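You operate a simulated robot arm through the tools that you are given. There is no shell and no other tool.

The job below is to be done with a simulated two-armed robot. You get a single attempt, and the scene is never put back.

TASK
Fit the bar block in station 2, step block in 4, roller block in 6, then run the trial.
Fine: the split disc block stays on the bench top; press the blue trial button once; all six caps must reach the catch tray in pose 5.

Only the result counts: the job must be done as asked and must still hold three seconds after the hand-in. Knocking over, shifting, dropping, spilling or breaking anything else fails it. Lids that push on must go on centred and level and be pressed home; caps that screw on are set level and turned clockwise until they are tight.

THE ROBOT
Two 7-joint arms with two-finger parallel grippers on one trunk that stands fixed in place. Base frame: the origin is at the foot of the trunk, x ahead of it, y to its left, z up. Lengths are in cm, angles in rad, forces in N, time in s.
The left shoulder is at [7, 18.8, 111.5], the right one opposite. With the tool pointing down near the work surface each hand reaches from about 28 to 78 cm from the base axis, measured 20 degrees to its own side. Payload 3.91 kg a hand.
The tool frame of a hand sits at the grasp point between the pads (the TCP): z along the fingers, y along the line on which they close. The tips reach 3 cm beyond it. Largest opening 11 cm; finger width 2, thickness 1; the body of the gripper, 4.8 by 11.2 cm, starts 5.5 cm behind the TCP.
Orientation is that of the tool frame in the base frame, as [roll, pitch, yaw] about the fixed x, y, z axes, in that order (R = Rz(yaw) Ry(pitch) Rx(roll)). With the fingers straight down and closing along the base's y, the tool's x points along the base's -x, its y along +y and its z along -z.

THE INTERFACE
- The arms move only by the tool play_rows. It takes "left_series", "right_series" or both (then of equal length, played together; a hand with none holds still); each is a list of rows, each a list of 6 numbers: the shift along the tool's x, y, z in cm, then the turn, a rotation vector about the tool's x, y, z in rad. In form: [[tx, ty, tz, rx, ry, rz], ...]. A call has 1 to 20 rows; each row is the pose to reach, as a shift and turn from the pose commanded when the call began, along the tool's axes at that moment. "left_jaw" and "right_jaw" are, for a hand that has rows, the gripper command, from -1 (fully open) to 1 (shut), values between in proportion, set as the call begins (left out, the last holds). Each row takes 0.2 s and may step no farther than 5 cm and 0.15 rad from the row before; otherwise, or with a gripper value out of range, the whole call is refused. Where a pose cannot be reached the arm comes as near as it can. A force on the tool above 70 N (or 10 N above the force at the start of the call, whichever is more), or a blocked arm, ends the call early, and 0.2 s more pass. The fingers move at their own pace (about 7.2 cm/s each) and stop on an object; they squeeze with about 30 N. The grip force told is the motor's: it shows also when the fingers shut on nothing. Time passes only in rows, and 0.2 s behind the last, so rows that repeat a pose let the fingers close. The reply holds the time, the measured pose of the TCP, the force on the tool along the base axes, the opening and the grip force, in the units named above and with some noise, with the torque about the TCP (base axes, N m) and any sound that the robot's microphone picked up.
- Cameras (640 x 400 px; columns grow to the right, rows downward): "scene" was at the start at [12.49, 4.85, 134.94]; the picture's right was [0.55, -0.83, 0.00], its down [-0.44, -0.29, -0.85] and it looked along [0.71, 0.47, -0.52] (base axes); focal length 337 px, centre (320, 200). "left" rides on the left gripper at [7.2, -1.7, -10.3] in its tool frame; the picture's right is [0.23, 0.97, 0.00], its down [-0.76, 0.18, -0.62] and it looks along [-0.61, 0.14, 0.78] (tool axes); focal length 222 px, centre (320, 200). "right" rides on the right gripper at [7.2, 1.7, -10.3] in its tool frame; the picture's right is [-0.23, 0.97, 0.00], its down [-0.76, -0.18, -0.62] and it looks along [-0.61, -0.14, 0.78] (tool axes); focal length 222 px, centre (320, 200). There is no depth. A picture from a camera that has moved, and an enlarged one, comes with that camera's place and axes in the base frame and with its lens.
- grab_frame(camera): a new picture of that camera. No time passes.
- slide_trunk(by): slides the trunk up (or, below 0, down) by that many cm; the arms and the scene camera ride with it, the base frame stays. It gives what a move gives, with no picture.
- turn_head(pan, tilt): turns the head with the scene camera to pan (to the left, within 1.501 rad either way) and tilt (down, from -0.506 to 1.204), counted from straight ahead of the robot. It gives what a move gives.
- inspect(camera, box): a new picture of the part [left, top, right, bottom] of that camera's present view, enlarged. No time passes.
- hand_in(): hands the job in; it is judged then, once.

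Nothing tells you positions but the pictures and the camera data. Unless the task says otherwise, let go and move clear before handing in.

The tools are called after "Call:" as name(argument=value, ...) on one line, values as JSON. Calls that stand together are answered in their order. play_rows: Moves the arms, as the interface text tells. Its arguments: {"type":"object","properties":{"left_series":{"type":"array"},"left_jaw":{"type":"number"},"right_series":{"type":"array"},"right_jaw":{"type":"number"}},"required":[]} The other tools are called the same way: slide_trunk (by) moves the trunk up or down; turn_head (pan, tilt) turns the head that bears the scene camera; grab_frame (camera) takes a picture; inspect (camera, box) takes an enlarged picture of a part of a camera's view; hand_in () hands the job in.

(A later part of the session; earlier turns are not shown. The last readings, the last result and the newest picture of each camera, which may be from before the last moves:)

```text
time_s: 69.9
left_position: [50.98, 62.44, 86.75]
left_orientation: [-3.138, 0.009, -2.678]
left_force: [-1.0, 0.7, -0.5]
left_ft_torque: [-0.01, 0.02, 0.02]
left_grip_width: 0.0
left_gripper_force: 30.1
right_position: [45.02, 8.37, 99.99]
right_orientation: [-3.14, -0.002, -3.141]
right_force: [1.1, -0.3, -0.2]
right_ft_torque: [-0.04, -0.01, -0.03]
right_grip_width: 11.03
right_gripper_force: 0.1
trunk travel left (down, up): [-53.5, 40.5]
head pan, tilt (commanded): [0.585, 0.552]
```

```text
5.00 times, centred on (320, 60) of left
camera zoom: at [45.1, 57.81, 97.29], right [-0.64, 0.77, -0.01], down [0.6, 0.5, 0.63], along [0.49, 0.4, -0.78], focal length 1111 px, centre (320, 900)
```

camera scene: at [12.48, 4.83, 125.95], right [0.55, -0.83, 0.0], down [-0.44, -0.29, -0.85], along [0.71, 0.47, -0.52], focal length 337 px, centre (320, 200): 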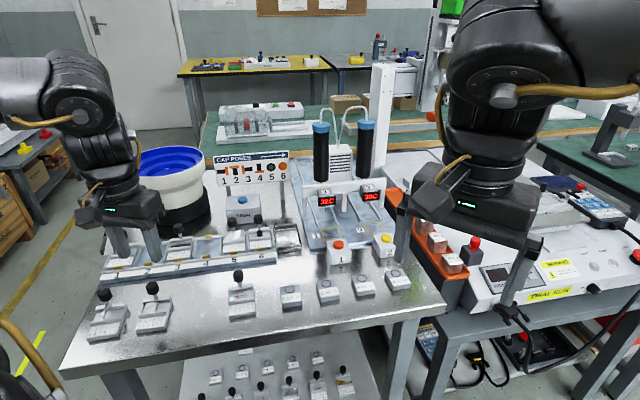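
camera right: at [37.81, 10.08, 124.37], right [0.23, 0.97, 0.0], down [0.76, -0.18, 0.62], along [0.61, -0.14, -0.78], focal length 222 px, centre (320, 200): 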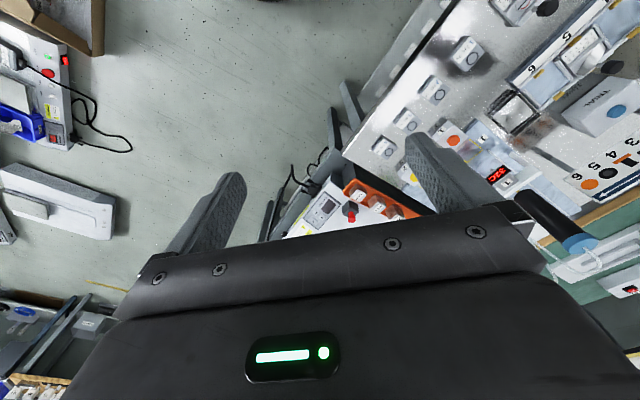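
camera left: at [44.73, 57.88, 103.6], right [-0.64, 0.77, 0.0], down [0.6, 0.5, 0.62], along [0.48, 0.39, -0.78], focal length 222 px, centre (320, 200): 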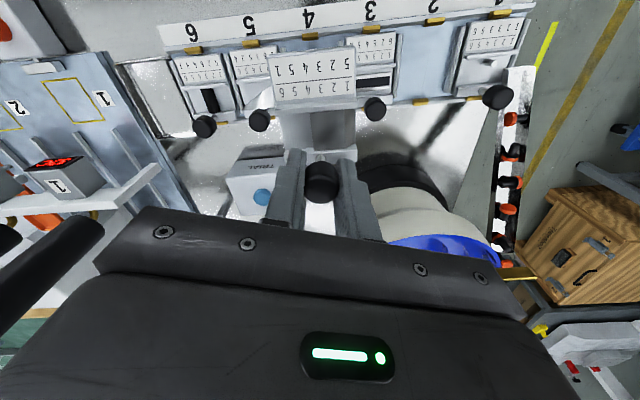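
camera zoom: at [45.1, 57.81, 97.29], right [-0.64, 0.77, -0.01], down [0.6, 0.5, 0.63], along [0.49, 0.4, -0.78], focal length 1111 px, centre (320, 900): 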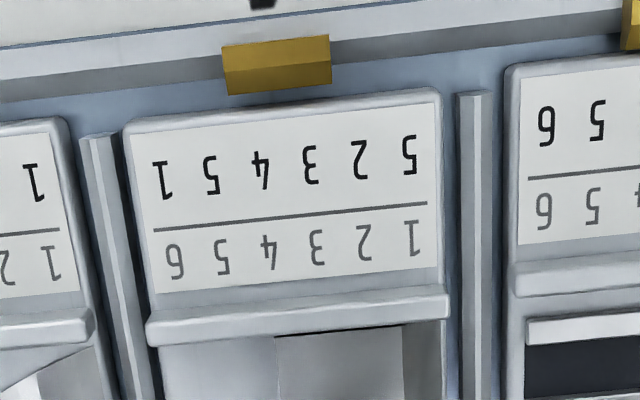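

Call:
inspect(camera="left", box=[296, 22, 328, 42])

Call:
inspect(camera="scene", box=[196, 248, 220, 263])

Call:
inspect(camera="scene", box=[224, 244, 248, 259])

Call:
inspect(camera="scene", box=[250, 240, 274, 255])

```text
16.00 times, centred on (312, 32) of left
camera zoom: at [45.1, 57.81, 97.29], right [-0.64, 0.77, -0.01], down [0.6, 0.5, 0.63], along [0.49, 0.4, -0.78], focal length 3554 px, centre (448, 2888)
```

zoom: 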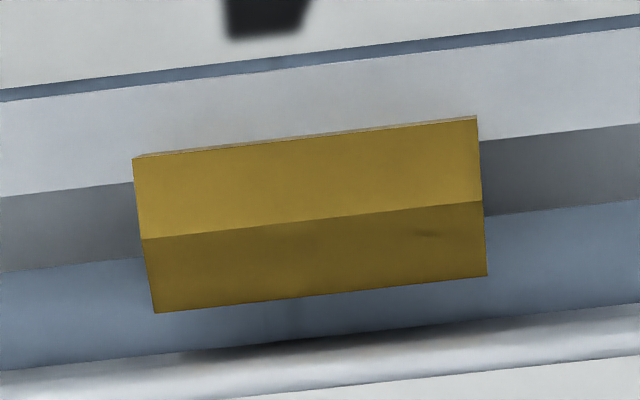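

```text
16.00 times, centred on (208, 256) of scene
camera zoom: at [12.61, 5.04, 125.91], right [0.55, -0.83, 0.0], down [-0.44, -0.29, -0.85], along [0.71, 0.47, -0.53], focal length 5391 px, centre (2112, -688)
```

zoom: 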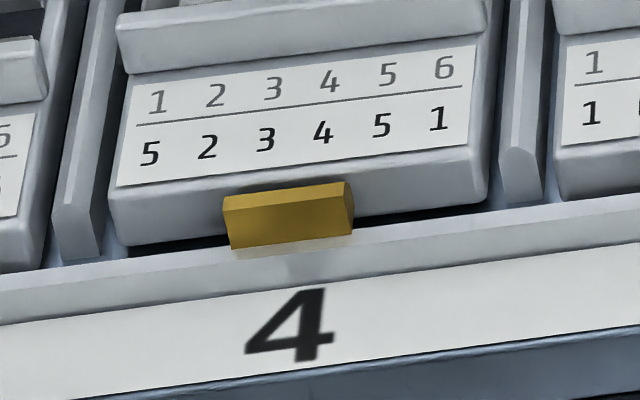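

```text
16.00 times, centred on (236, 252) of scene
camera zoom: at [12.61, 5.04, 125.91], right [0.55, -0.83, 0.0], down [-0.44, -0.29, -0.85], along [0.71, 0.47, -0.53], focal length 5391 px, centre (1664, -624)
```

zoom: 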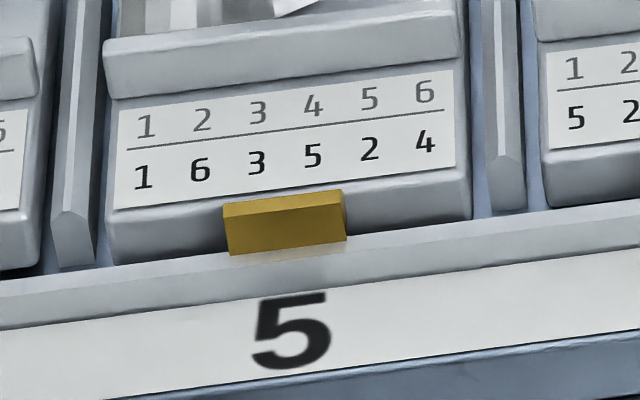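

```text
16.00 times, centred on (262, 248) of scene
camera zoom: at [12.61, 5.04, 125.91], right [0.55, -0.83, 0.0], down [-0.44, -0.29, -0.85], along [0.71, 0.47, -0.53], focal length 5391 px, centre (1248, -560)
```

zoom: 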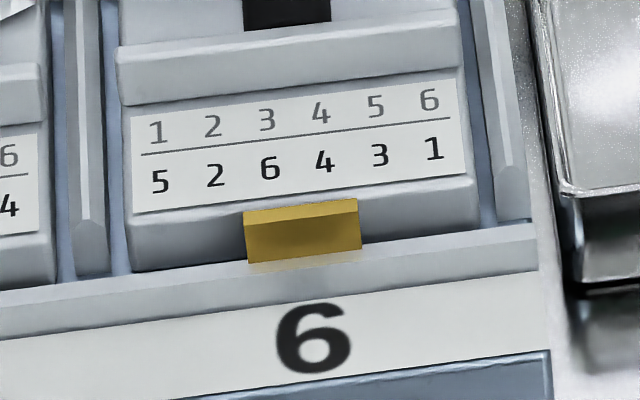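

The step block's rear edge sits about 2 mm too far back, overlapping its rear clip, and pressing alone won't free it. I'll place the closed fingers behind the knob and nudge it forward gently in small steps.

Call:
play_rows(left_series=[[-1.1, 0.36, 0, 0, 0, 0], [-2.3, 0.77, 0, 0, 0, 0], [-2.3, 0.77, 2.5, 0, 0, 0], [-2.3, 0.77, 5.0, 0, 0, 0], [-2.3, 0.77, 5.0, 0, 0, 0]])

Call:
inspect(camera="left", box=[240, 100, 400, 200])

Call:
inspect(camera="scene", box=[180, 190, 260, 250])

```text
time_s: 71.1
left_position: [52.69, 63.81, 82.02]
left_orientation: [-3.138, 0.011, -2.679]
left_force: [-0.4, -0.6, -0.5]
left_ft_torque: [-0.02, -0.02, 0.0]
left_grip_width: 0.0
left_gripper_force: 30.5
right_position: [44.92, 8.37, 100.07]
right_orientation: [3.141, -0.001, 3.141]
right_force: [0.5, 0.3, 0.3]
right_ft_torque: [-0.02, 0.02, 0.0]
right_grip_width: 11.02
right_gripper_force: 0.1
trunk travel left (down, up): [-53.5, 40.5]
head pan, tilt (commanded): [0.585, 0.552]
```

```text
4.00 times, centred on (320, 150) of left
camera zoom: at [46.77, 59.19, 92.37], right [-0.64, 0.77, -0.01], down [0.59, 0.5, 0.63], along [0.49, 0.4, -0.78], focal length 888 px, centre (320, 400)
```

zoom: 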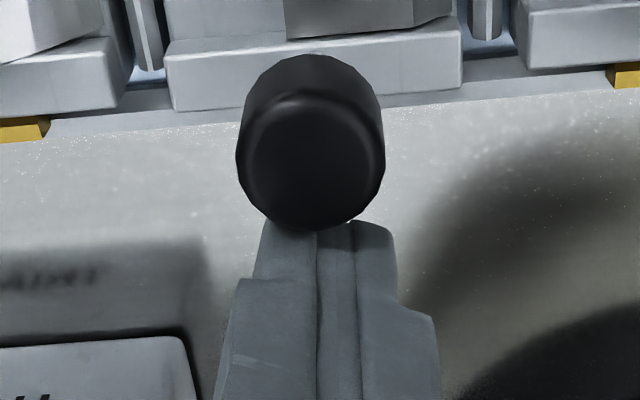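

```text
6.67 times, centred on (220, 220) of scene
camera zoom: at [12.44, 4.86, 125.95], right [0.55, -0.83, 0.0], down [-0.44, -0.29, -0.85], along [0.71, 0.47, -0.52], focal length 2246 px, centre (987, 67)
```

zoom: 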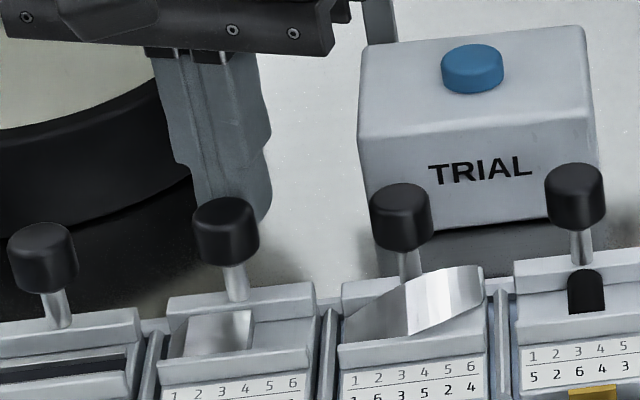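

Call:
play_rows(left_series=[[0.14, -0.05, 0, 0, 0, 0], [0.28, -0.1, 0, 0, 0, 0], [0.28, -0.1, 0, 0, 0, 0]])

```text
time_s: 71.9
left_position: [52.61, 63.65, 81.91]
left_orientation: [-3.139, 0.01, -2.677]
left_force: [-0.2, -0.4, 0.8]
left_ft_torque: [0.01, -0.02, -0.01]
left_grip_width: 0.0
left_gripper_force: 30.0
right_position: [44.84, 8.23, 100.07]
right_orientation: [-3.14, 0.0, -3.141]
right_force: [0.5, 0.3, -0.6]
right_ft_torque: [0.03, 0.0, -0.01]
right_grip_width: 11.02
right_gripper_force: 0.0
trunk travel left (down, up): [-53.5, 40.5]
head pan, tilt (commanded): [0.585, 0.552]
```

Call:
play_rows(left_series=[[0.14, -0.05, 0, 0, 0, 0], [0.28, -0.1, 0, 0, 0, 0], [0.28, -0.1, 0, 0, 0, 0]])

Call:
inspect(camera="left", box=[240, 100, 400, 200])

```text
time_s: 72.7
left_position: [52.38, 63.51, 81.87]
left_orientation: [-3.138, 0.011, -2.678]
left_force: [3.3, 4.5, 1.4]
left_ft_torque: [0.03, -0.04, 0.03]
left_grip_width: 0.0
left_gripper_force: 30.4
right_position: [44.98, 8.23, 100.12]
right_orientation: [-3.139, 0.0, 3.141]
right_force: [-0.1, -0.3, -0.3]
right_ft_torque: [0.04, 0.0, 0.01]
right_grip_width: 11.0
right_gripper_force: 0.0
trunk travel left (down, up): [-53.5, 40.5]
head pan, tilt (commanded): [0.585, 0.552]
```

```text
4.00 times, centred on (320, 150) of left
camera zoom: at [46.5, 58.97, 92.34], right [-0.64, 0.77, -0.01], down [0.59, 0.5, 0.63], along [0.49, 0.4, -0.78], focal length 888 px, centre (320, 400)
```

zoom: 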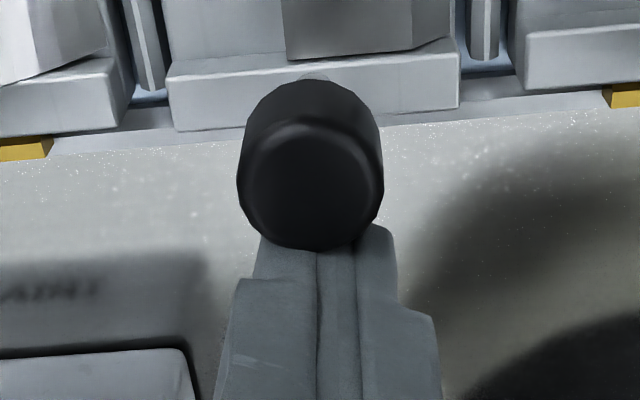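

Call:
play_rows(left_series=[[0.1, -0.03, 0, 0, 0, 0], [0.2, -0.06, 0, 0, 0, 0], [0.2, -0.06, 0, 0, 0, 0]])

```text
time_s: 73.5
left_position: [52.41, 63.39, 82.02]
left_orientation: [-3.139, 0.015, -2.678]
left_force: [14.6, 17.4, 11.1]
left_ft_torque: [0.19, -0.17, -0.02]
left_grip_width: 0.0
left_gripper_force: 30.3
right_position: [45.05, 8.43, 100.05]
right_orientation: [-3.141, -0.002, 3.142]
right_force: [0.2, 0.1, -0.5]
right_ft_torque: [0.02, 0.02, 0.0]
right_grip_width: 11.0
right_gripper_force: 0.1
trunk travel left (down, up): [-53.5, 40.5]
head pan, tilt (commanded): [0.585, 0.552]
```

Call:
play_rows(left_series=[[0.1, -0.03, 0, 0, 0, 0], [0.2, -0.06, 0, 0, 0, 0], [0.2, -0.06, 0, 0, 0, 0]])

Call:
inspect(camera="scene", box=[166, 226, 230, 266])

Call:
inspect(camera="left", box=[240, 60, 400, 160])

```text
time_s: 74.3
left_position: [52.33, 63.52, 81.85]
left_orientation: [-3.138, 0.015, -2.677]
left_force: [28.8, 25.1, 17.6]
left_ft_torque: [0.22, -0.28, -0.01]
left_grip_width: 0.0
left_gripper_force: 29.9
right_position: [45.03, 8.39, 99.93]
right_orientation: [-3.139, -0.002, 3.141]
right_force: [0.2, 0.4, 0.0]
right_ft_torque: [-0.01, -0.01, -0.02]
right_grip_width: 11.02
right_gripper_force: 0.0
trunk travel left (down, up): [-53.5, 40.5]
head pan, tilt (commanded): [0.585, 0.552]
```

```text
10.00 times, centred on (198, 246) of scene
camera zoom: at [12.74, 5.08, 125.92], right [0.55, -0.83, 0.0], down [-0.44, -0.29, -0.85], along [0.71, 0.47, -0.53], focal length 3370 px, centre (1540, -260)
```

zoom: 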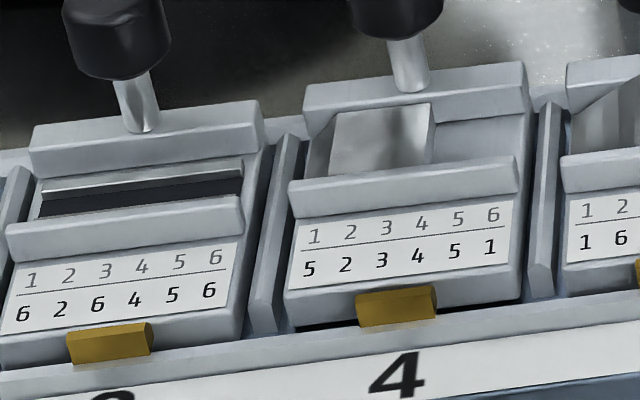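

```text
4.00 times, centred on (320, 110) of left
camera zoom: at [46.43, 58.86, 92.22], right [-0.64, 0.77, -0.01], down [0.59, 0.5, 0.63], along [0.49, 0.4, -0.77], focal length 888 px, centre (320, 560)
```

zoom: 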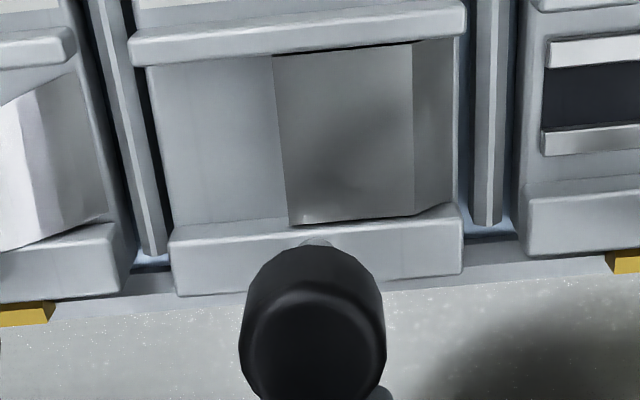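

Even a 38 N push at the knob does not budge the step block, so it is rigidly locked in station 4 by its clips, about 1.5 mm off its neighbours' line. I'll back away and go for the bar block, this time correcting position fully before lowering.

Call:
play_rows(left_series=[[-0.4, 0.13, 0, 0, 0, 0], [-0.9, 0.3, 0, 0, 0, 0], [-0.9, 0.3, -3, 0, 0, 0], [-0.9, 0.3, -7, 0, 0, 0], [-0.9, 0.3, -11, 0, 0, 0], [-0.9, 0.3, -11, 0, 0, 0]], left_jaw=0.1)

Call:
inspect(camera="scene", box=[166, 216, 230, 266])

Call:
grab_frame(camera="scene")

```text
time_s: 75.7
left_position: [52.47, 64.16, 92.86]
left_orientation: [-3.134, 0.01, -2.678]
left_force: [-0.5, 0.2, 0.0]
left_ft_torque: [-0.01, 0.0, 0.02]
left_grip_width: 4.94
left_gripper_force: 0.0
right_position: [45.07, 8.29, 100.02]
right_orientation: [-3.141, 0.0, -3.142]
right_force: [-0.7, -0.1, -0.5]
right_ft_torque: [0.0, 0.02, -0.03]
right_grip_width: 11.03
right_gripper_force: 0.1
trunk travel left (down, up): [-53.5, 40.5]
head pan, tilt (commanded): [0.585, 0.552]
```

```text
8.00 times, centred on (198, 241) of scene
camera zoom: at [12.52, 5.07, 125.93], right [0.55, -0.83, 0.0], down [-0.44, -0.29, -0.85], along [0.71, 0.47, -0.52], focal length 2696 px, centre (1296, -128)
```

zoom: 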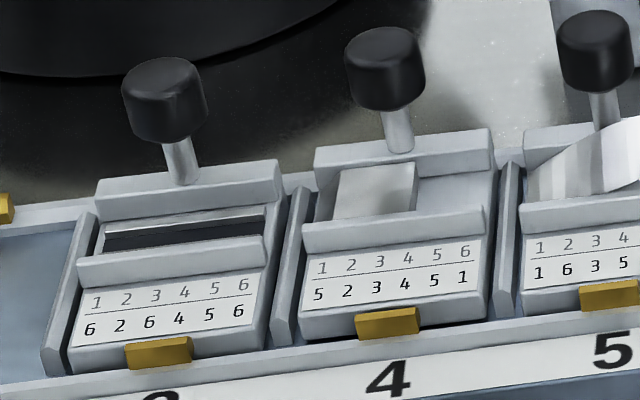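

```text
taken
camera scene: at [12.52, 5.07, 125.93], right [0.55, -0.83, 0.0], down [-0.44, -0.29, -0.85], along [0.71, 0.47, -0.52], focal length 337 px, centre (320, 200)
```

scene: 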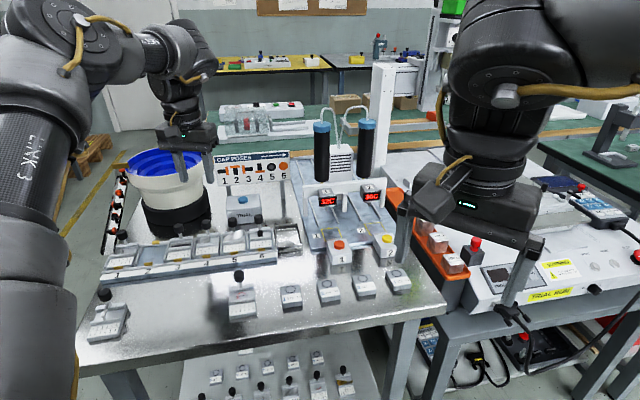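

The bar block is next; its knob is at about (26.9, 62.0). I'll move above it, levelling the hand on the way.

Call:
play_rows(left_series=[[2.9, 1.2, 0, -0.005, 0.01, 0], [5.9, 2.4, 0, -0.005, 0.01, 0], [8.9, 3.6, 0, -0.005, 0.01, 0], [11.9, 4.8, 0, -0.005, 0.01, 0], [14.9, 6.0, 0, -0.005, 0.01, 0], [17.9, 7.2, 0, -0.005, 0.01, 0], [20.9, 8.3, 0, -0.005, 0.01, 0], [23.78, 9.47, 0, -0.005, 0.01, 0], [23.78, 9.47, 3, -0.005, 0.01, 0], [23.78, 9.47, 3, -0.005, 0.01, 0]])

Call:
grab_frame(camera="left")

Call:
grab_frame(camera="scene")

```text
time_s: 77.9
left_position: [27.03, 61.63, 89.62]
left_orientation: [3.141, 0.0, -2.677]
left_force: [0.0, -0.6, 1.0]
left_ft_torque: [0.0, 0.02, 0.0]
left_grip_width: 4.97
left_gripper_force: 0.0
right_position: [44.96, 8.07, 100.16]
right_orientation: [-3.141, -0.001, -3.14]
right_force: [-1.0, 0.1, 0.1]
right_ft_torque: [0.01, -0.02, 0.02]
right_grip_width: 11.0
right_gripper_force: 0.0
trunk travel left (down, up): [-53.5, 40.5]
head pan, tilt (commanded): [0.585, 0.552]
```

```text
taken
camera left: at [21.31, 57.08, 100.09], right [-0.64, 0.77, 0.0], down [0.6, 0.5, 0.63], along [0.48, 0.4, -0.78], focal length 222 px, centre (320, 200)
```

left: 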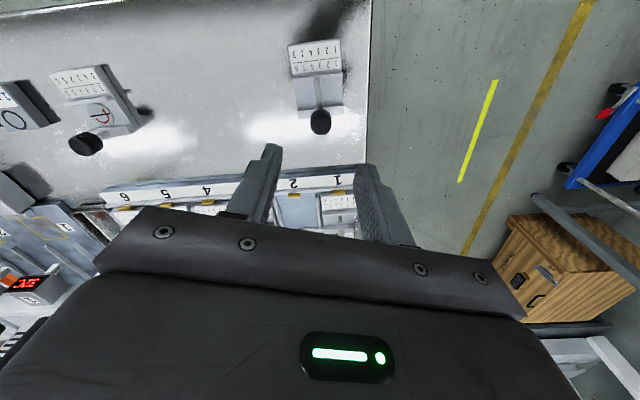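

```text
taken
camera scene: at [12.41, 4.83, 125.96], right [0.55, -0.83, 0.0], down [-0.44, -0.29, -0.85], along [0.71, 0.47, -0.52], focal length 337 px, centre (320, 200)
```

scene: 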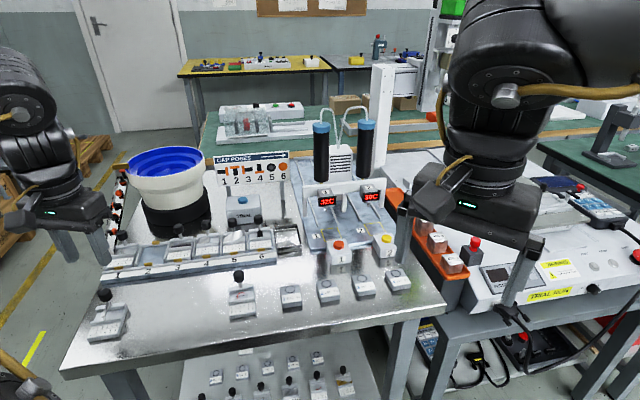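

Call:
play_rows(left_series=[[0, 0, 3, 0, 0, 0], [0, 0, 6, 0, 0, 0], [0, 0, 6, 0, 0, 0]])

Call:
inspect(camera="left", box=[240, 100, 400, 200])

```text
time_s: 78.7
left_position: [27.02, 61.9, 83.52]
left_orientation: [3.139, 0.001, -2.677]
left_force: [0.5, 0.3, -0.1]
left_ft_torque: [0.0, -0.01, -0.02]
left_grip_width: 4.92
left_gripper_force: 0.1
right_position: [44.79, 8.27, 99.91]
right_orientation: [-3.138, -0.001, -3.14]
right_force: [1.0, 0.2, -0.9]
right_ft_torque: [-0.02, -0.03, 0.0]
right_grip_width: 11.0
right_gripper_force: 0.0
trunk travel left (down, up): [-53.5, 40.5]
head pan, tilt (commanded): [0.585, 0.552]
```

```text
4.00 times, centred on (320, 150) of left
camera zoom: at [21.35, 57.23, 94.04], right [-0.64, 0.77, 0.0], down [0.6, 0.5, 0.62], along [0.48, 0.4, -0.78], focal length 888 px, centre (320, 400)
```

zoom: 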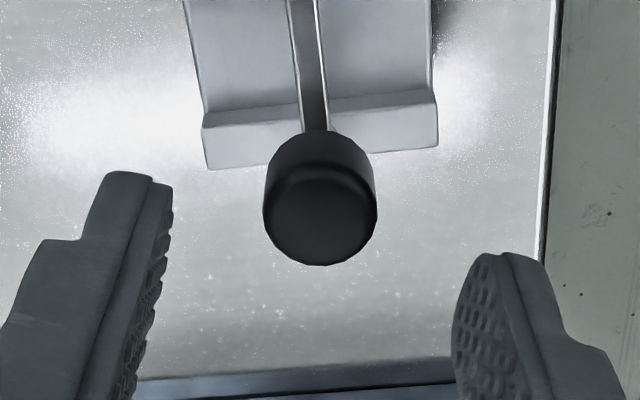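

Call:
play_rows(left_series=[[0, 0, 1.2, 0, 0, 0], [0, 0, 2.4, 0, 0, 0], [0, 0, 3.6, 0, 0, 0], [0, 0, 4.35, 0, 0, 0], [0, 0, 4.35, 0, 0, 0]])

Call:
inspect(camera="left", box=[240, 100, 400, 200])

Call:
inspect(camera="scene", box=[60, 260, 150, 350])

```text
time_s: 79.9
left_position: [27.09, 61.75, 79.24]
left_orientation: [-3.141, 0.002, -2.678]
left_force: [0.0, -0.1, -0.9]
left_ft_torque: [-0.03, 0.0, -0.03]
left_grip_width: 4.92
left_gripper_force: 0.1
right_position: [44.97, 8.22, 99.97]
right_orientation: [-3.139, 0.0, -3.141]
right_force: [0.6, -0.3, 0.1]
right_ft_torque: [0.0, 0.0, 0.01]
right_grip_width: 11.02
right_gripper_force: 0.0
trunk travel left (down, up): [-53.5, 40.5]
head pan, tilt (commanded): [0.585, 0.552]
```

```text
4.00 times, centred on (320, 150) of left
camera zoom: at [21.28, 57.27, 89.76], right [-0.64, 0.77, 0.0], down [0.6, 0.5, 0.62], along [0.48, 0.4, -0.78], focal length 888 px, centre (320, 400)
```

zoom: 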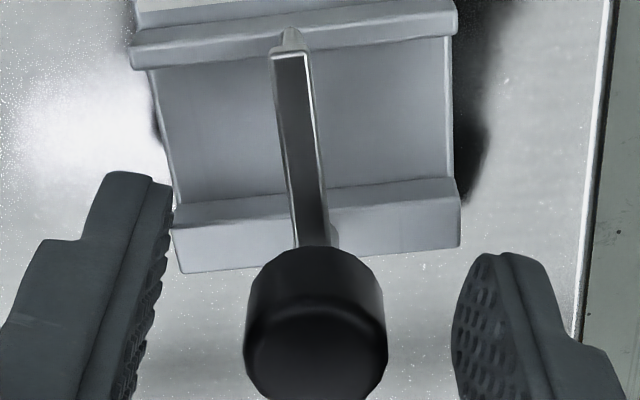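

```text
4.44 times, centred on (105, 305) of scene
camera zoom: at [12.48, 4.93, 125.94], right [0.55, -0.83, 0.0], down [-0.44, -0.29, -0.85], along [0.71, 0.47, -0.52], focal length 1498 px, centre (1276, -267)
```

zoom: 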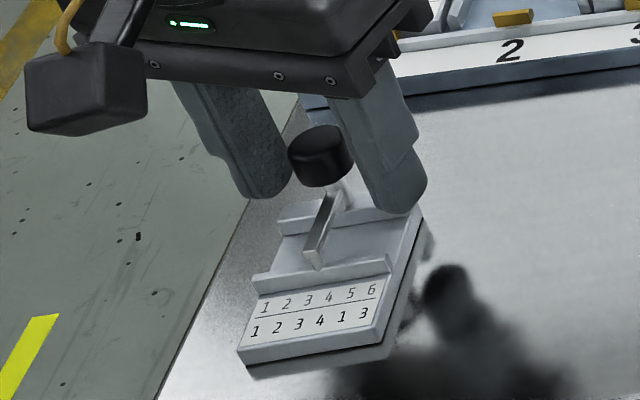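

Call:
play_rows(left_series=[[0, -0.06, 0, 0, 0, 0], [0, -0.06, 0, 0, 0, 0]])

Call:
play_rows(left_series=[[0, 0, 0, 0, 0, 0], [0, 0, 0, 0, 0, 0], [0, 0, 0, 0, 0, 0], [0, 0, 0, 0, 0, 0]], left_jaw=1)

Call:
inspect(camera="left", box=[240, 100, 400, 200])

Call:
inspect(camera="left", box=[256, 20, 384, 100])

```text
time_s: 80.5
left_position: [27.14, 61.88, 79.42]
left_orientation: [3.14, 0.002, -2.678]
left_force: [-0.1, 0.7, 0.0]
left_ft_torque: [0.0, -0.01, 0.02]
left_grip_width: 4.93
left_gripper_force: 0.0
right_position: [45.06, 8.32, 99.95]
right_orientation: [-3.14, -0.001, 3.141]
right_force: [0.5, -0.1, -0.1]
right_ft_torque: [-0.01, 0.01, 0.0]
right_grip_width: 10.97
right_gripper_force: 0.0
trunk travel left (down, up): [-53.5, 40.5]
head pan, tilt (commanded): [0.585, 0.552]
```

```text
time_s: 81.5
left_position: [27.11, 61.77, 79.32]
left_orientation: [3.139, 0.001, -2.676]
left_force: [-0.6, -0.6, -0.7]
left_ft_torque: [-0.01, -0.02, 0.0]
left_grip_width: 1.97
left_gripper_force: 30.1
right_position: [44.96, 8.22, 100.11]
right_orientation: [-3.14, 0.001, 3.141]
right_force: [0.7, 0.1, 0.6]
right_ft_torque: [0.03, 0.02, 0.05]
right_grip_width: 10.99
right_gripper_force: 0.0
trunk travel left (down, up): [-53.5, 40.5]
head pan, tilt (commanded): [0.585, 0.552]
```

```text
4.00 times, centred on (320, 150) of left
camera zoom: at [21.36, 57.19, 89.79], right [-0.64, 0.77, 0.0], down [0.6, 0.5, 0.62], along [0.48, 0.4, -0.78], focal length 888 px, centre (320, 400)
```

zoom: 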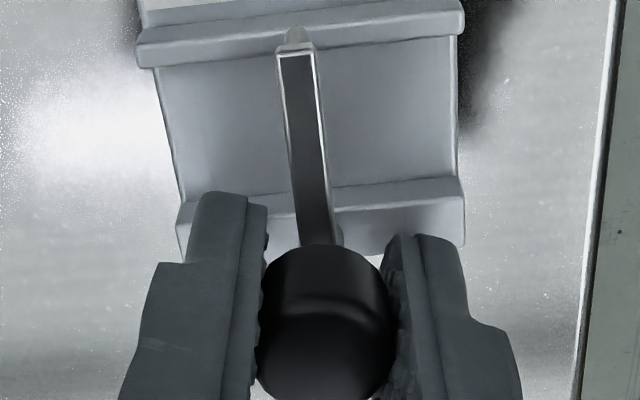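

```text
5.00 times, centred on (320, 60) of left
camera zoom: at [21.36, 57.19, 89.79], right [-0.64, 0.77, 0.0], down [0.6, 0.5, 0.62], along [0.48, 0.4, -0.78], focal length 1111 px, centre (320, 900)
```

zoom: 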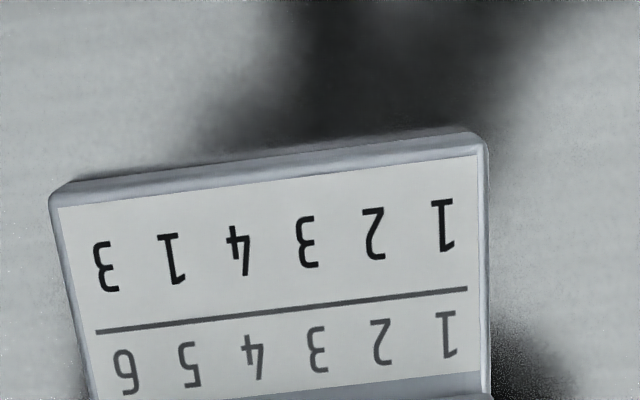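

The bar block's knob is held and the block is within 0.6° of the rail. I'll lift it and carry it over station 2.

Call:
play_rows(left_series=[[0, 0, -1, 0, 0, 0], [0, 0, -3, 0, 0, 0], [0, 0, -6.5, 0, 0, 0], [0, 0, -10, 0, 0, 0], [0, 0, -14, 0, 0, 0], [-3, 0.2, -14, 0, 0, 0.01], [-6.5, 0.4, -14, 0, 0, 0.01], [-10, 0.7, -14, 0, 0, 0.01], [-13.5, 0.9, -14, 0, 0, 0.01], [-16.5, 1.1, -14, 0, 0, 0.01], [-17.54, 1.21, -14, 0, 0, 0.01], [-17.54, 1.21, -14, 0, 0, 0.01]])

Call:
grab_frame(camera="left")

Call:
inspect(camera="scene", box=[70, 130, 246, 290])

```text
time_s: 84.1
left_position: [42.45, 70.75, 93.15]
left_orientation: [3.139, 0.001, -2.691]
left_force: [0.6, -0.1, -0.7]
left_ft_torque: [0.0, -0.03, 0.01]
left_grip_width: 1.95
left_gripper_force: 29.6
right_position: [44.89, 8.26, 100.17]
right_orientation: [-3.14, 0.0, 3.142]
right_force: [0.2, -0.2, 0.3]
right_ft_torque: [0.0, 0.0, 0.0]
right_grip_width: 10.98
right_gripper_force: 0.0
trunk travel left (down, up): [-53.5, 40.5]
head pan, tilt (commanded): [0.585, 0.552]
```

```text
taken
camera left: at [36.56, 66.17, 103.61], right [-0.63, 0.78, 0.0], down [0.61, 0.49, 0.62], along [0.48, 0.39, -0.78], focal length 222 px, centre (320, 200)
```

left: 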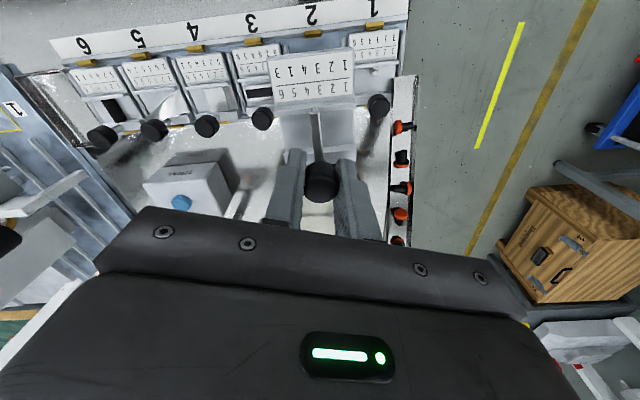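

```text
2.50 times, centred on (158, 210) of scene
camera zoom: at [12.49, 4.95, 125.94], right [0.55, -0.83, 0.0], down [-0.44, -0.29, -0.85], along [0.71, 0.47, -0.52], focal length 842 px, centre (725, 175)
```

zoom: 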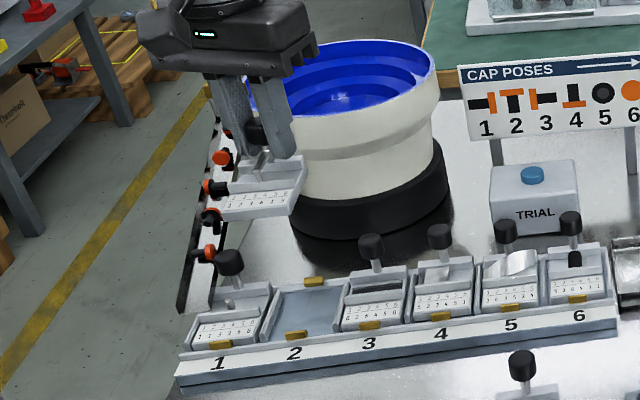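

Call:
play_rows(left_series=[[0.05, 0.0, 3, 0, 0, 0], [0.05, 0.0, 6, 0, 0, 0], [0.05, 0.0, 9, 0, 0, 0], [0.05, 0.0, 9, 0, 0, 0]])

Call:
inspect(camera="left", box=[256, 20, 352, 80])

Call:
inspect(camera="left", box=[180, 20, 276, 80])

Call:
inspect(camera="left", box=[340, 10, 436, 70])

Call:
inspect(camera="scene", box=[105, 220, 201, 280])

```text
time_s: 85.1
left_position: [42.35, 70.55, 84.23]
left_orientation: [3.14, 0.001, -2.687]
left_force: [-0.6, -0.4, -0.4]
left_ft_torque: [0.02, -0.01, 0.04]
left_grip_width: 1.95
left_gripper_force: 30.2
right_position: [44.96, 8.23, 100.15]
right_orientation: [3.141, 0.001, 3.139]
right_force: [0.1, -0.3, -1.3]
right_ft_torque: [-0.01, 0.0, -0.02]
right_grip_width: 11.01
right_gripper_force: 0.0
trunk travel left (down, up): [-53.5, 40.5]
head pan, tilt (commanded): [0.585, 0.552]
```

```text
6.67 times, centred on (304, 50) of left
camera zoom: at [36.45, 66.11, 94.66], right [-0.63, 0.78, 0.0], down [0.61, 0.49, 0.62], along [0.48, 0.4, -0.78], focal length 1481 px, centre (427, 1200)
```

zoom: 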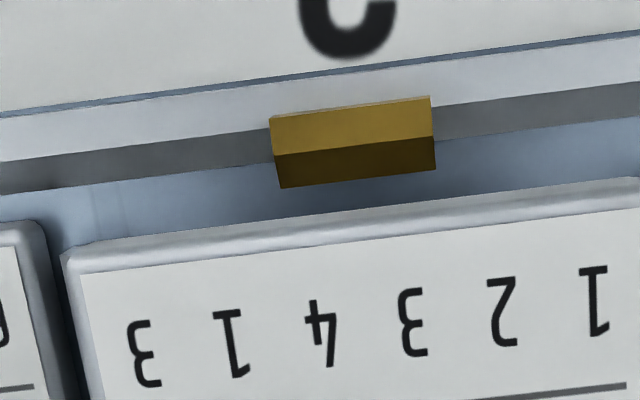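

```text
6.67 times, centred on (228, 50) of left
camera zoom: at [36.45, 66.11, 94.66], right [-0.63, 0.78, 0.0], down [0.61, 0.49, 0.62], along [0.48, 0.4, -0.78], focal length 1481 px, centre (933, 1200)
```

zoom: 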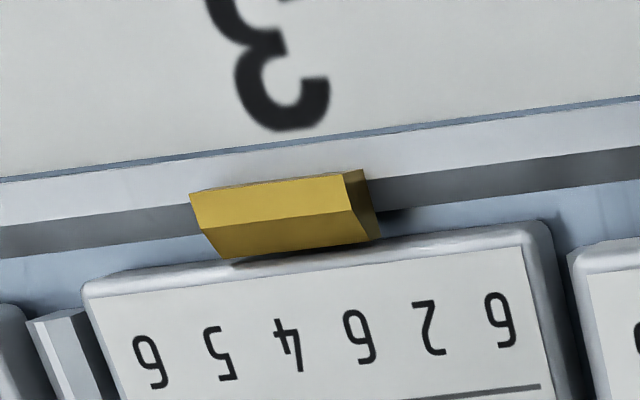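

```text
6.67 times, centred on (388, 40) of left
camera zoom: at [36.45, 66.11, 94.66], right [-0.63, 0.78, 0.0], down [0.61, 0.49, 0.62], along [0.48, 0.4, -0.78], focal length 1481 px, centre (-133, 1267)
```

zoom: 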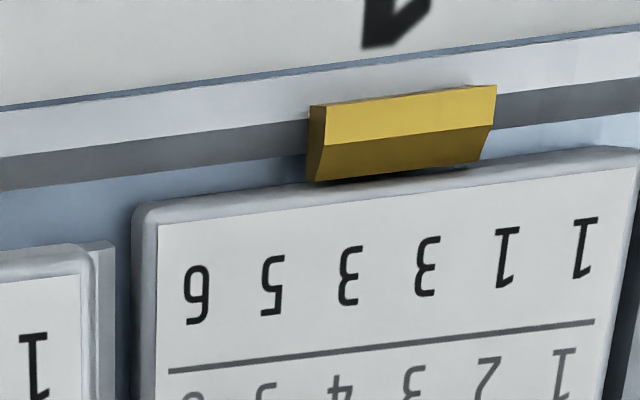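

```text
6.67 times, centred on (153, 250) of scene
camera zoom: at [12.49, 4.91, 125.94], right [0.55, -0.83, 0.0], down [-0.44, -0.29, -0.85], along [0.71, 0.47, -0.52], focal length 2246 px, centre (1433, -133)
```

zoom: 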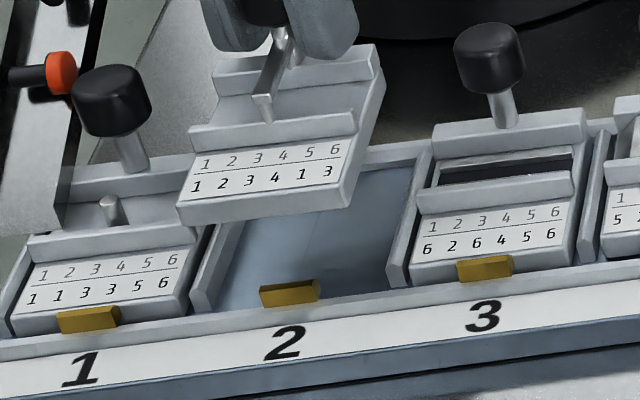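

Call:
inspect(camera="left", box=[262, 45, 358, 105])

Call:
inspect(camera="left", box=[180, 45, 276, 105])

Call:
inspect(camera="left", box=[345, 20, 441, 80])

```text
6.67 times, centred on (310, 75) of left
camera zoom: at [36.45, 66.11, 94.66], right [-0.63, 0.78, 0.0], down [0.61, 0.49, 0.62], along [0.48, 0.4, -0.78], focal length 1481 px, centre (387, 1033)
```

zoom: 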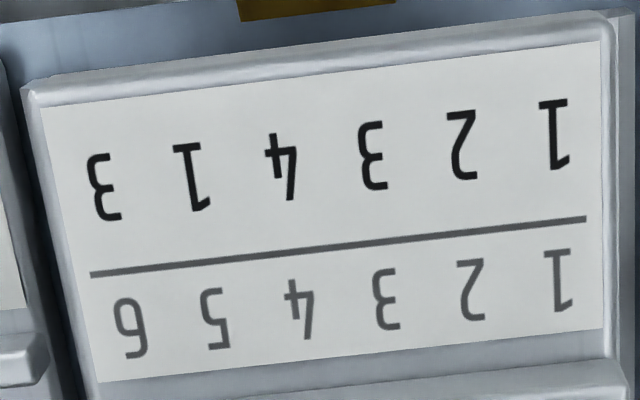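

```text
6.67 times, centred on (228, 75) of left
camera zoom: at [36.45, 66.11, 94.66], right [-0.63, 0.78, 0.0], down [0.61, 0.49, 0.62], along [0.48, 0.4, -0.78], focal length 1481 px, centre (933, 1033)
```

zoom: 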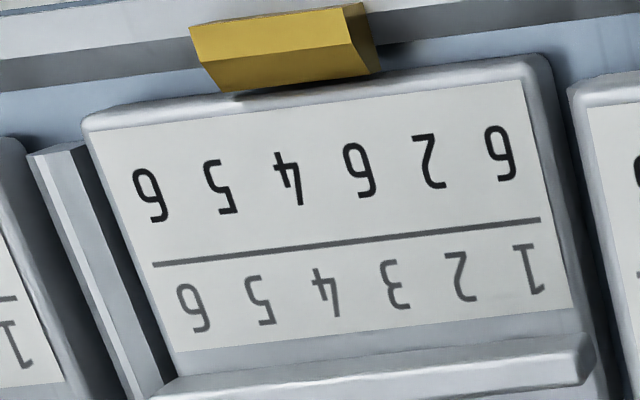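

```text
6.67 times, centred on (393, 50) of left
camera zoom: at [36.45, 66.11, 94.66], right [-0.63, 0.78, 0.0], down [0.61, 0.49, 0.62], along [0.48, 0.4, -0.78], focal length 1481 px, centre (-167, 1200)
```

zoom: 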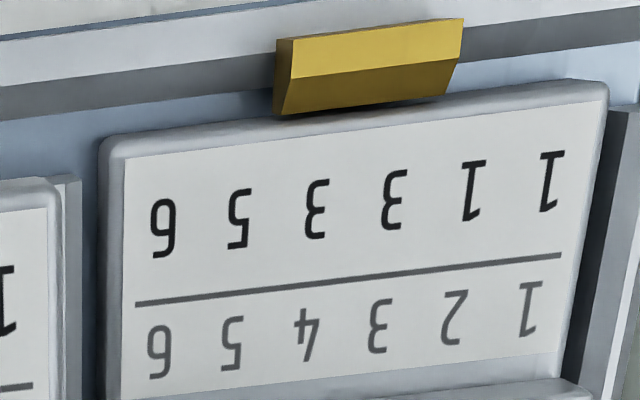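

Alignment is within 1 mm and 0.1°. I'll apply the small correction, lower to about 1 cm above the seat and re-measure.

Call:
play_rows(left_series=[[-0.05, -0.08, 0.8, 0, 0, 0], [-0.05, -0.08, 1.8, 0, 0, 0], [-0.05, -0.08, 2.7, 0, 0, 0], [-0.05, -0.08, 2.7, 0, 0, 0]])

Call:
inspect(camera="left", box=[262, 45, 358, 105])

Call:
inspect(camera="left", box=[166, 45, 262, 105])

Call:
inspect(camera="left", box=[351, 20, 447, 80])

Call:
inspect(camera="scene", box=[105, 225, 201, 285])

```text
time_s: 86.1
left_position: [42.29, 70.48, 81.61]
left_orientation: [3.139, 0.002, -2.687]
left_force: [0.3, -0.1, -1.0]
left_ft_torque: [0.03, -0.02, 0.02]
left_grip_width: 1.94
left_gripper_force: 29.7
right_position: [44.99, 8.3, 100.02]
right_orientation: [-3.139, 0.0, 3.141]
right_force: [0.1, 0.3, 0.3]
right_ft_torque: [0.0, 0.0, 0.01]
right_grip_width: 10.99
right_gripper_force: 0.0
trunk travel left (down, up): [-53.5, 40.5]
head pan, tilt (commanded): [0.585, 0.552]
```

```text
6.67 times, centred on (310, 75) of left
camera zoom: at [36.47, 66.02, 92.06], right [-0.63, 0.78, 0.0], down [0.61, 0.49, 0.62], along [0.48, 0.39, -0.78], focal length 1481 px, centre (387, 1033)
```

zoom: 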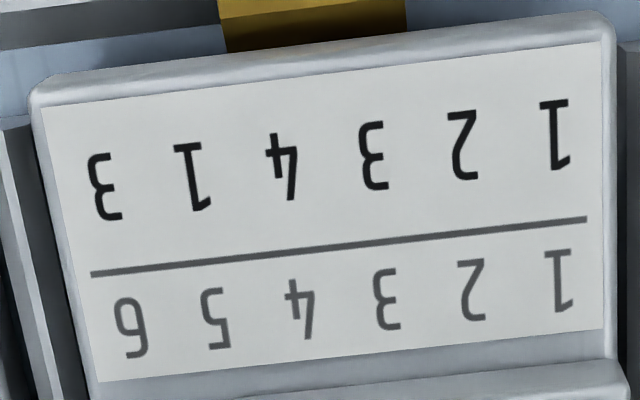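

```text
6.67 times, centred on (214, 75) of left
camera zoom: at [36.47, 66.02, 92.06], right [-0.63, 0.78, 0.0], down [0.61, 0.49, 0.62], along [0.48, 0.39, -0.78], focal length 1481 px, centre (1027, 1033)
```

zoom: 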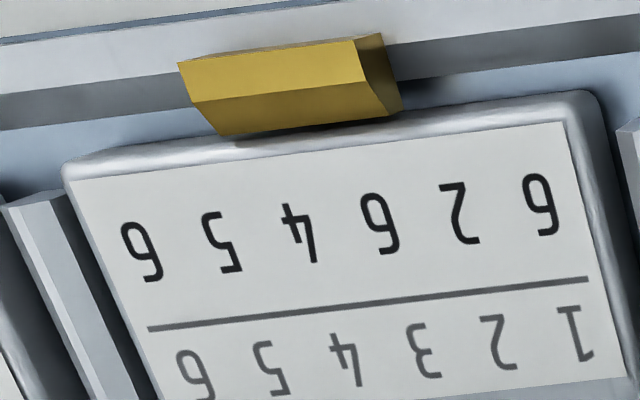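

```text
6.67 times, centred on (399, 50) of left
camera zoom: at [36.47, 66.02, 92.06], right [-0.63, 0.78, 0.0], down [0.61, 0.49, 0.62], along [0.48, 0.39, -0.78], focal length 1481 px, centre (-207, 1200)
```

zoom: 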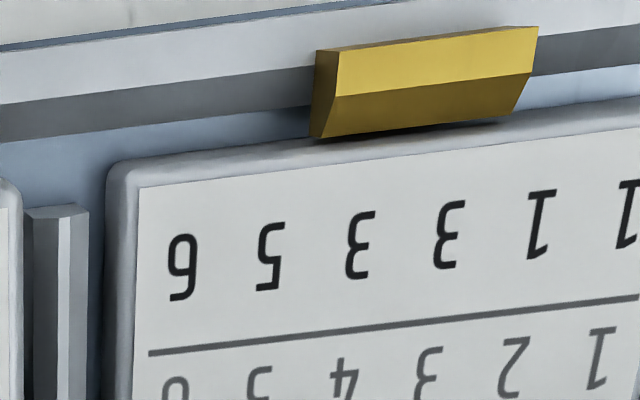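

```text
6.67 times, centred on (153, 255) of scene
camera zoom: at [12.49, 4.94, 125.94], right [0.55, -0.83, 0.0], down [-0.44, -0.29, -0.85], along [0.71, 0.47, -0.52], focal length 2246 px, centre (1433, -167)
```

zoom: 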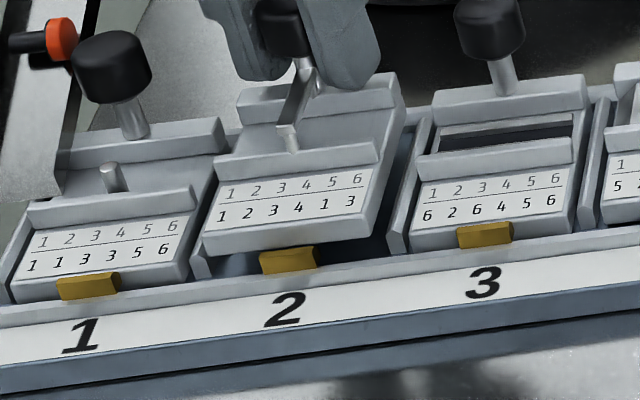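

Call:
play_rows(left_series=[[-0.075, 0.026, 0.3, 0, 0, 0], [-0.075, 0.026, 0.6, 0, 0, 0], [-0.075, 0.026, 0.8, 0, 0, 0], [-0.075, 0.026, 0.8, 0, 0, 0]])

Call:
inspect(camera="left", box=[262, 45, 358, 105])

Call:
inspect(camera="left", box=[166, 45, 262, 105])

Call:
inspect(camera="left", box=[351, 20, 447, 80])

Call:
inspect(camera="scene", box=[110, 232, 190, 282])

```text
time_s: 87.1
left_position: [42.39, 70.75, 80.78]
left_orientation: [3.14, 0.003, -2.687]
left_force: [-0.8, -0.5, -1.5]
left_ft_torque: [0.06, -0.03, 0.0]
left_grip_width: 1.95
left_gripper_force: 29.4
right_position: [44.87, 8.34, 100.07]
right_orientation: [-3.139, 0.001, 3.141]
right_force: [-0.2, 0.6, -0.1]
right_ft_torque: [0.0, 0.0, 0.02]
right_grip_width: 11.03
right_gripper_force: 0.0
trunk travel left (down, up): [-53.5, 40.5]
head pan, tilt (commanded): [0.585, 0.552]
```

```text
6.67 times, centred on (310, 75) of left
camera zoom: at [36.54, 66.13, 91.26], right [-0.63, 0.78, 0.0], down [0.61, 0.49, 0.62], along [0.48, 0.39, -0.78], focal length 1481 px, centre (387, 1033)
```

zoom: 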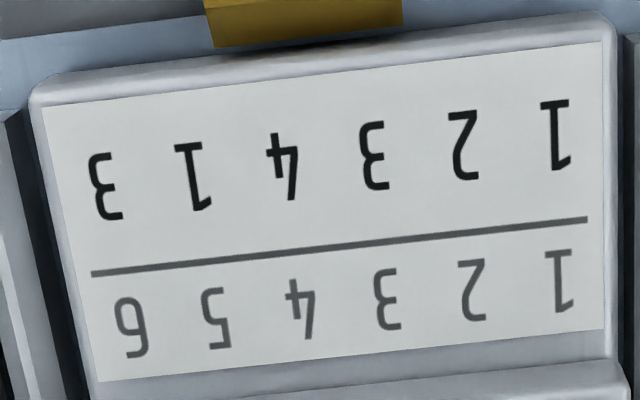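

```text
6.67 times, centred on (214, 75) of left
camera zoom: at [36.54, 66.13, 91.26], right [-0.63, 0.78, 0.0], down [0.61, 0.49, 0.62], along [0.48, 0.39, -0.78], focal length 1481 px, centre (1027, 1033)
```

zoom: 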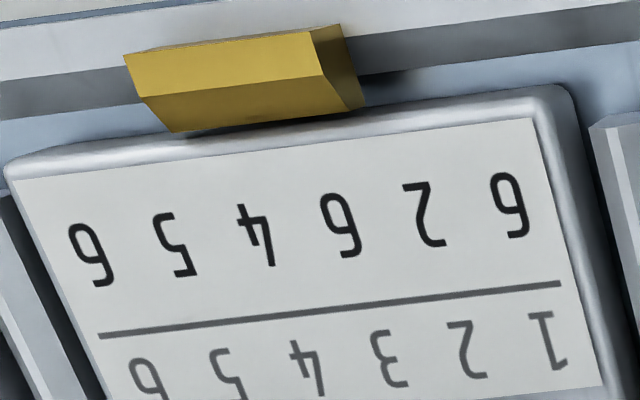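

```text
6.67 times, centred on (399, 50) of left
camera zoom: at [36.54, 66.13, 91.26], right [-0.63, 0.78, 0.0], down [0.61, 0.49, 0.62], along [0.48, 0.39, -0.78], focal length 1481 px, centre (-207, 1200)
```

zoom: 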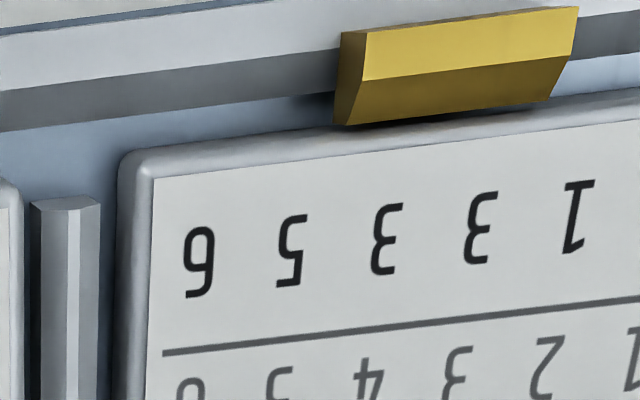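

```text
8.00 times, centred on (150, 257) of scene
camera zoom: at [12.49, 4.95, 125.94], right [0.55, -0.83, 0.0], down [-0.44, -0.29, -0.85], along [0.71, 0.47, -0.52], focal length 2696 px, centre (1680, -256)
```

zoom: 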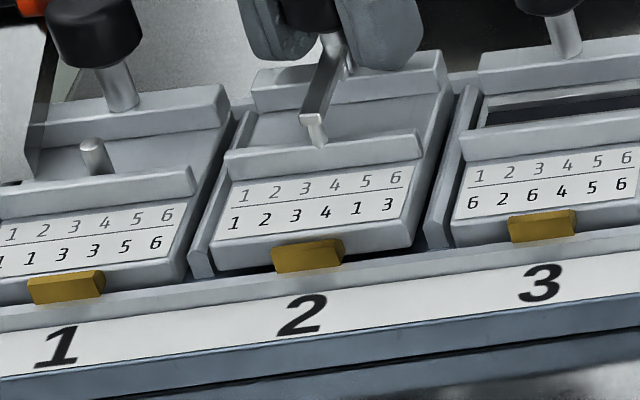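

Call:
play_rows(left_series=[[-0.013, -0.037, 0.2, 0, 0, 0], [-0.013, -0.037, 0.45, 0, 0, 0], [-0.013, -0.037, 0.45, 0, 0, 0]])

Call:
inspect(camera="scene", box=[110, 232, 190, 282])

Call:
inspect(camera="left", box=[240, 0, 400, 100])

```text
time_s: 87.9
left_position: [42.3, 70.52, 80.57]
left_orientation: [3.138, 0.006, -2.688]
left_force: [0.7, 8.7, 12.6]
left_ft_torque: [-0.15, 0.42, 0.0]
left_grip_width: 1.98
left_gripper_force: 29.7
right_position: [44.75, 8.08, 100.02]
right_orientation: [-3.141, 0.0, -3.14]
right_force: [-0.4, 0.3, 0.5]
right_ft_torque: [-0.01, 0.02, -0.02]
right_grip_width: 10.99
right_gripper_force: 0.1
trunk travel left (down, up): [-53.5, 40.5]
head pan, tilt (commanded): [0.585, 0.552]
```

```text
8.00 times, centred on (150, 257) of scene
camera zoom: at [12.4, 4.88, 125.98], right [0.55, -0.83, 0.0], down [-0.44, -0.29, -0.85], along [0.71, 0.47, -0.52], focal length 2696 px, centre (1680, -256)
```

zoom: 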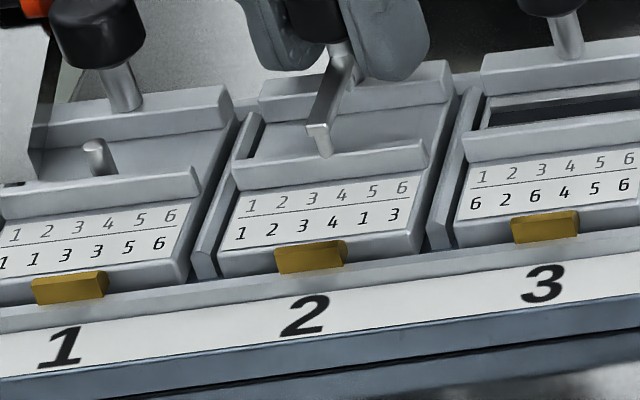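

```text
4.00 times, centred on (320, 50) of left
camera zoom: at [36.49, 66.02, 90.94], right [-0.63, 0.78, 0.0], down [0.6, 0.49, 0.63], along [0.49, 0.4, -0.78], focal length 888 px, centre (320, 800)
```

zoom: 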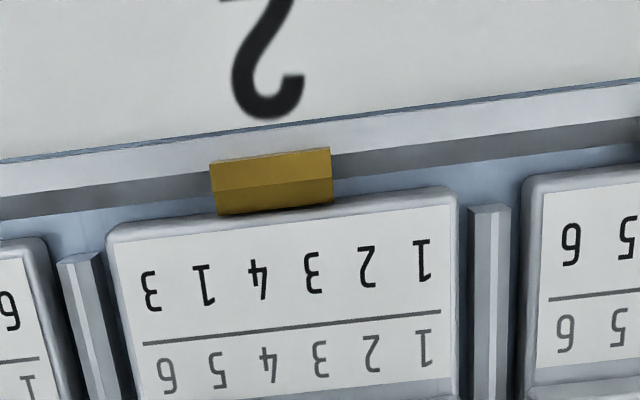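

The bar block is collinear with its neighbours in both views and the front clip is just being engaged. I'll press it home.

Call:
play_rows(left_series=[[0, 0, 0.2, 0, 0, 0], [0, 0, 0.4, 0, 0, 0], [0, 0, 0.4, 0, 0, 0]])

Call:
inspect(camera="scene", box=[110, 232, 190, 282])

Call:
inspect(camera="left", box=[240, 0, 400, 100])

```text
time_s: 88.7
left_position: [42.26, 70.52, 80.23]
left_orientation: [3.138, 0.005, -2.686]
left_force: [-1.1, 17.1, 26.0]
left_ft_torque: [0.18, -0.03, -0.01]
left_grip_width: 2.01
left_gripper_force: 29.9
right_position: [44.85, 8.08, 100.15]
right_orientation: [-3.141, 0.002, -3.141]
right_force: [0.2, -0.3, -0.4]
right_ft_torque: [-0.03, -0.04, -0.02]
right_grip_width: 10.99
right_gripper_force: 0.1
trunk travel left (down, up): [-53.5, 40.5]
head pan, tilt (commanded): [0.585, 0.552]
```

```text
8.00 times, centred on (150, 257) of scene
camera zoom: at [12.25, 4.81, 125.98], right [0.55, -0.83, 0.0], down [-0.43, -0.29, -0.85], along [0.71, 0.47, -0.52], focal length 2696 px, centre (1680, -256)
```

zoom: 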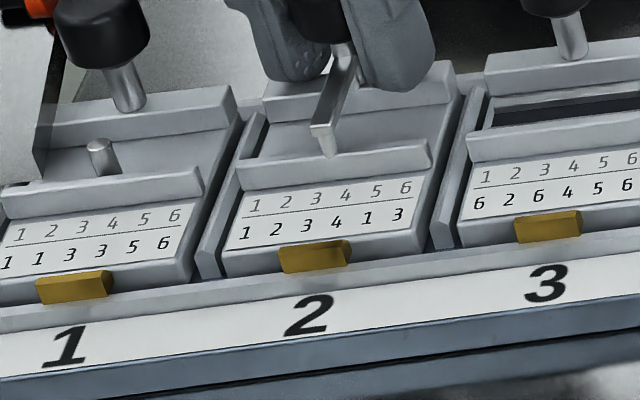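

```text
4.00 times, centred on (320, 50) of left
camera zoom: at [36.42, 65.97, 90.61], right [-0.63, 0.78, 0.0], down [0.6, 0.49, 0.63], along [0.49, 0.4, -0.78], focal length 888 px, centre (320, 800)
```

zoom: 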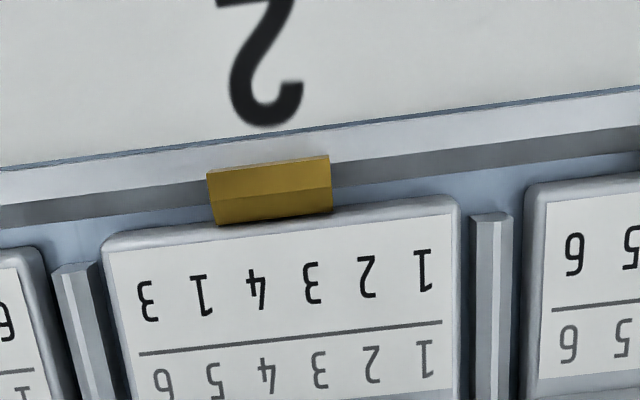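

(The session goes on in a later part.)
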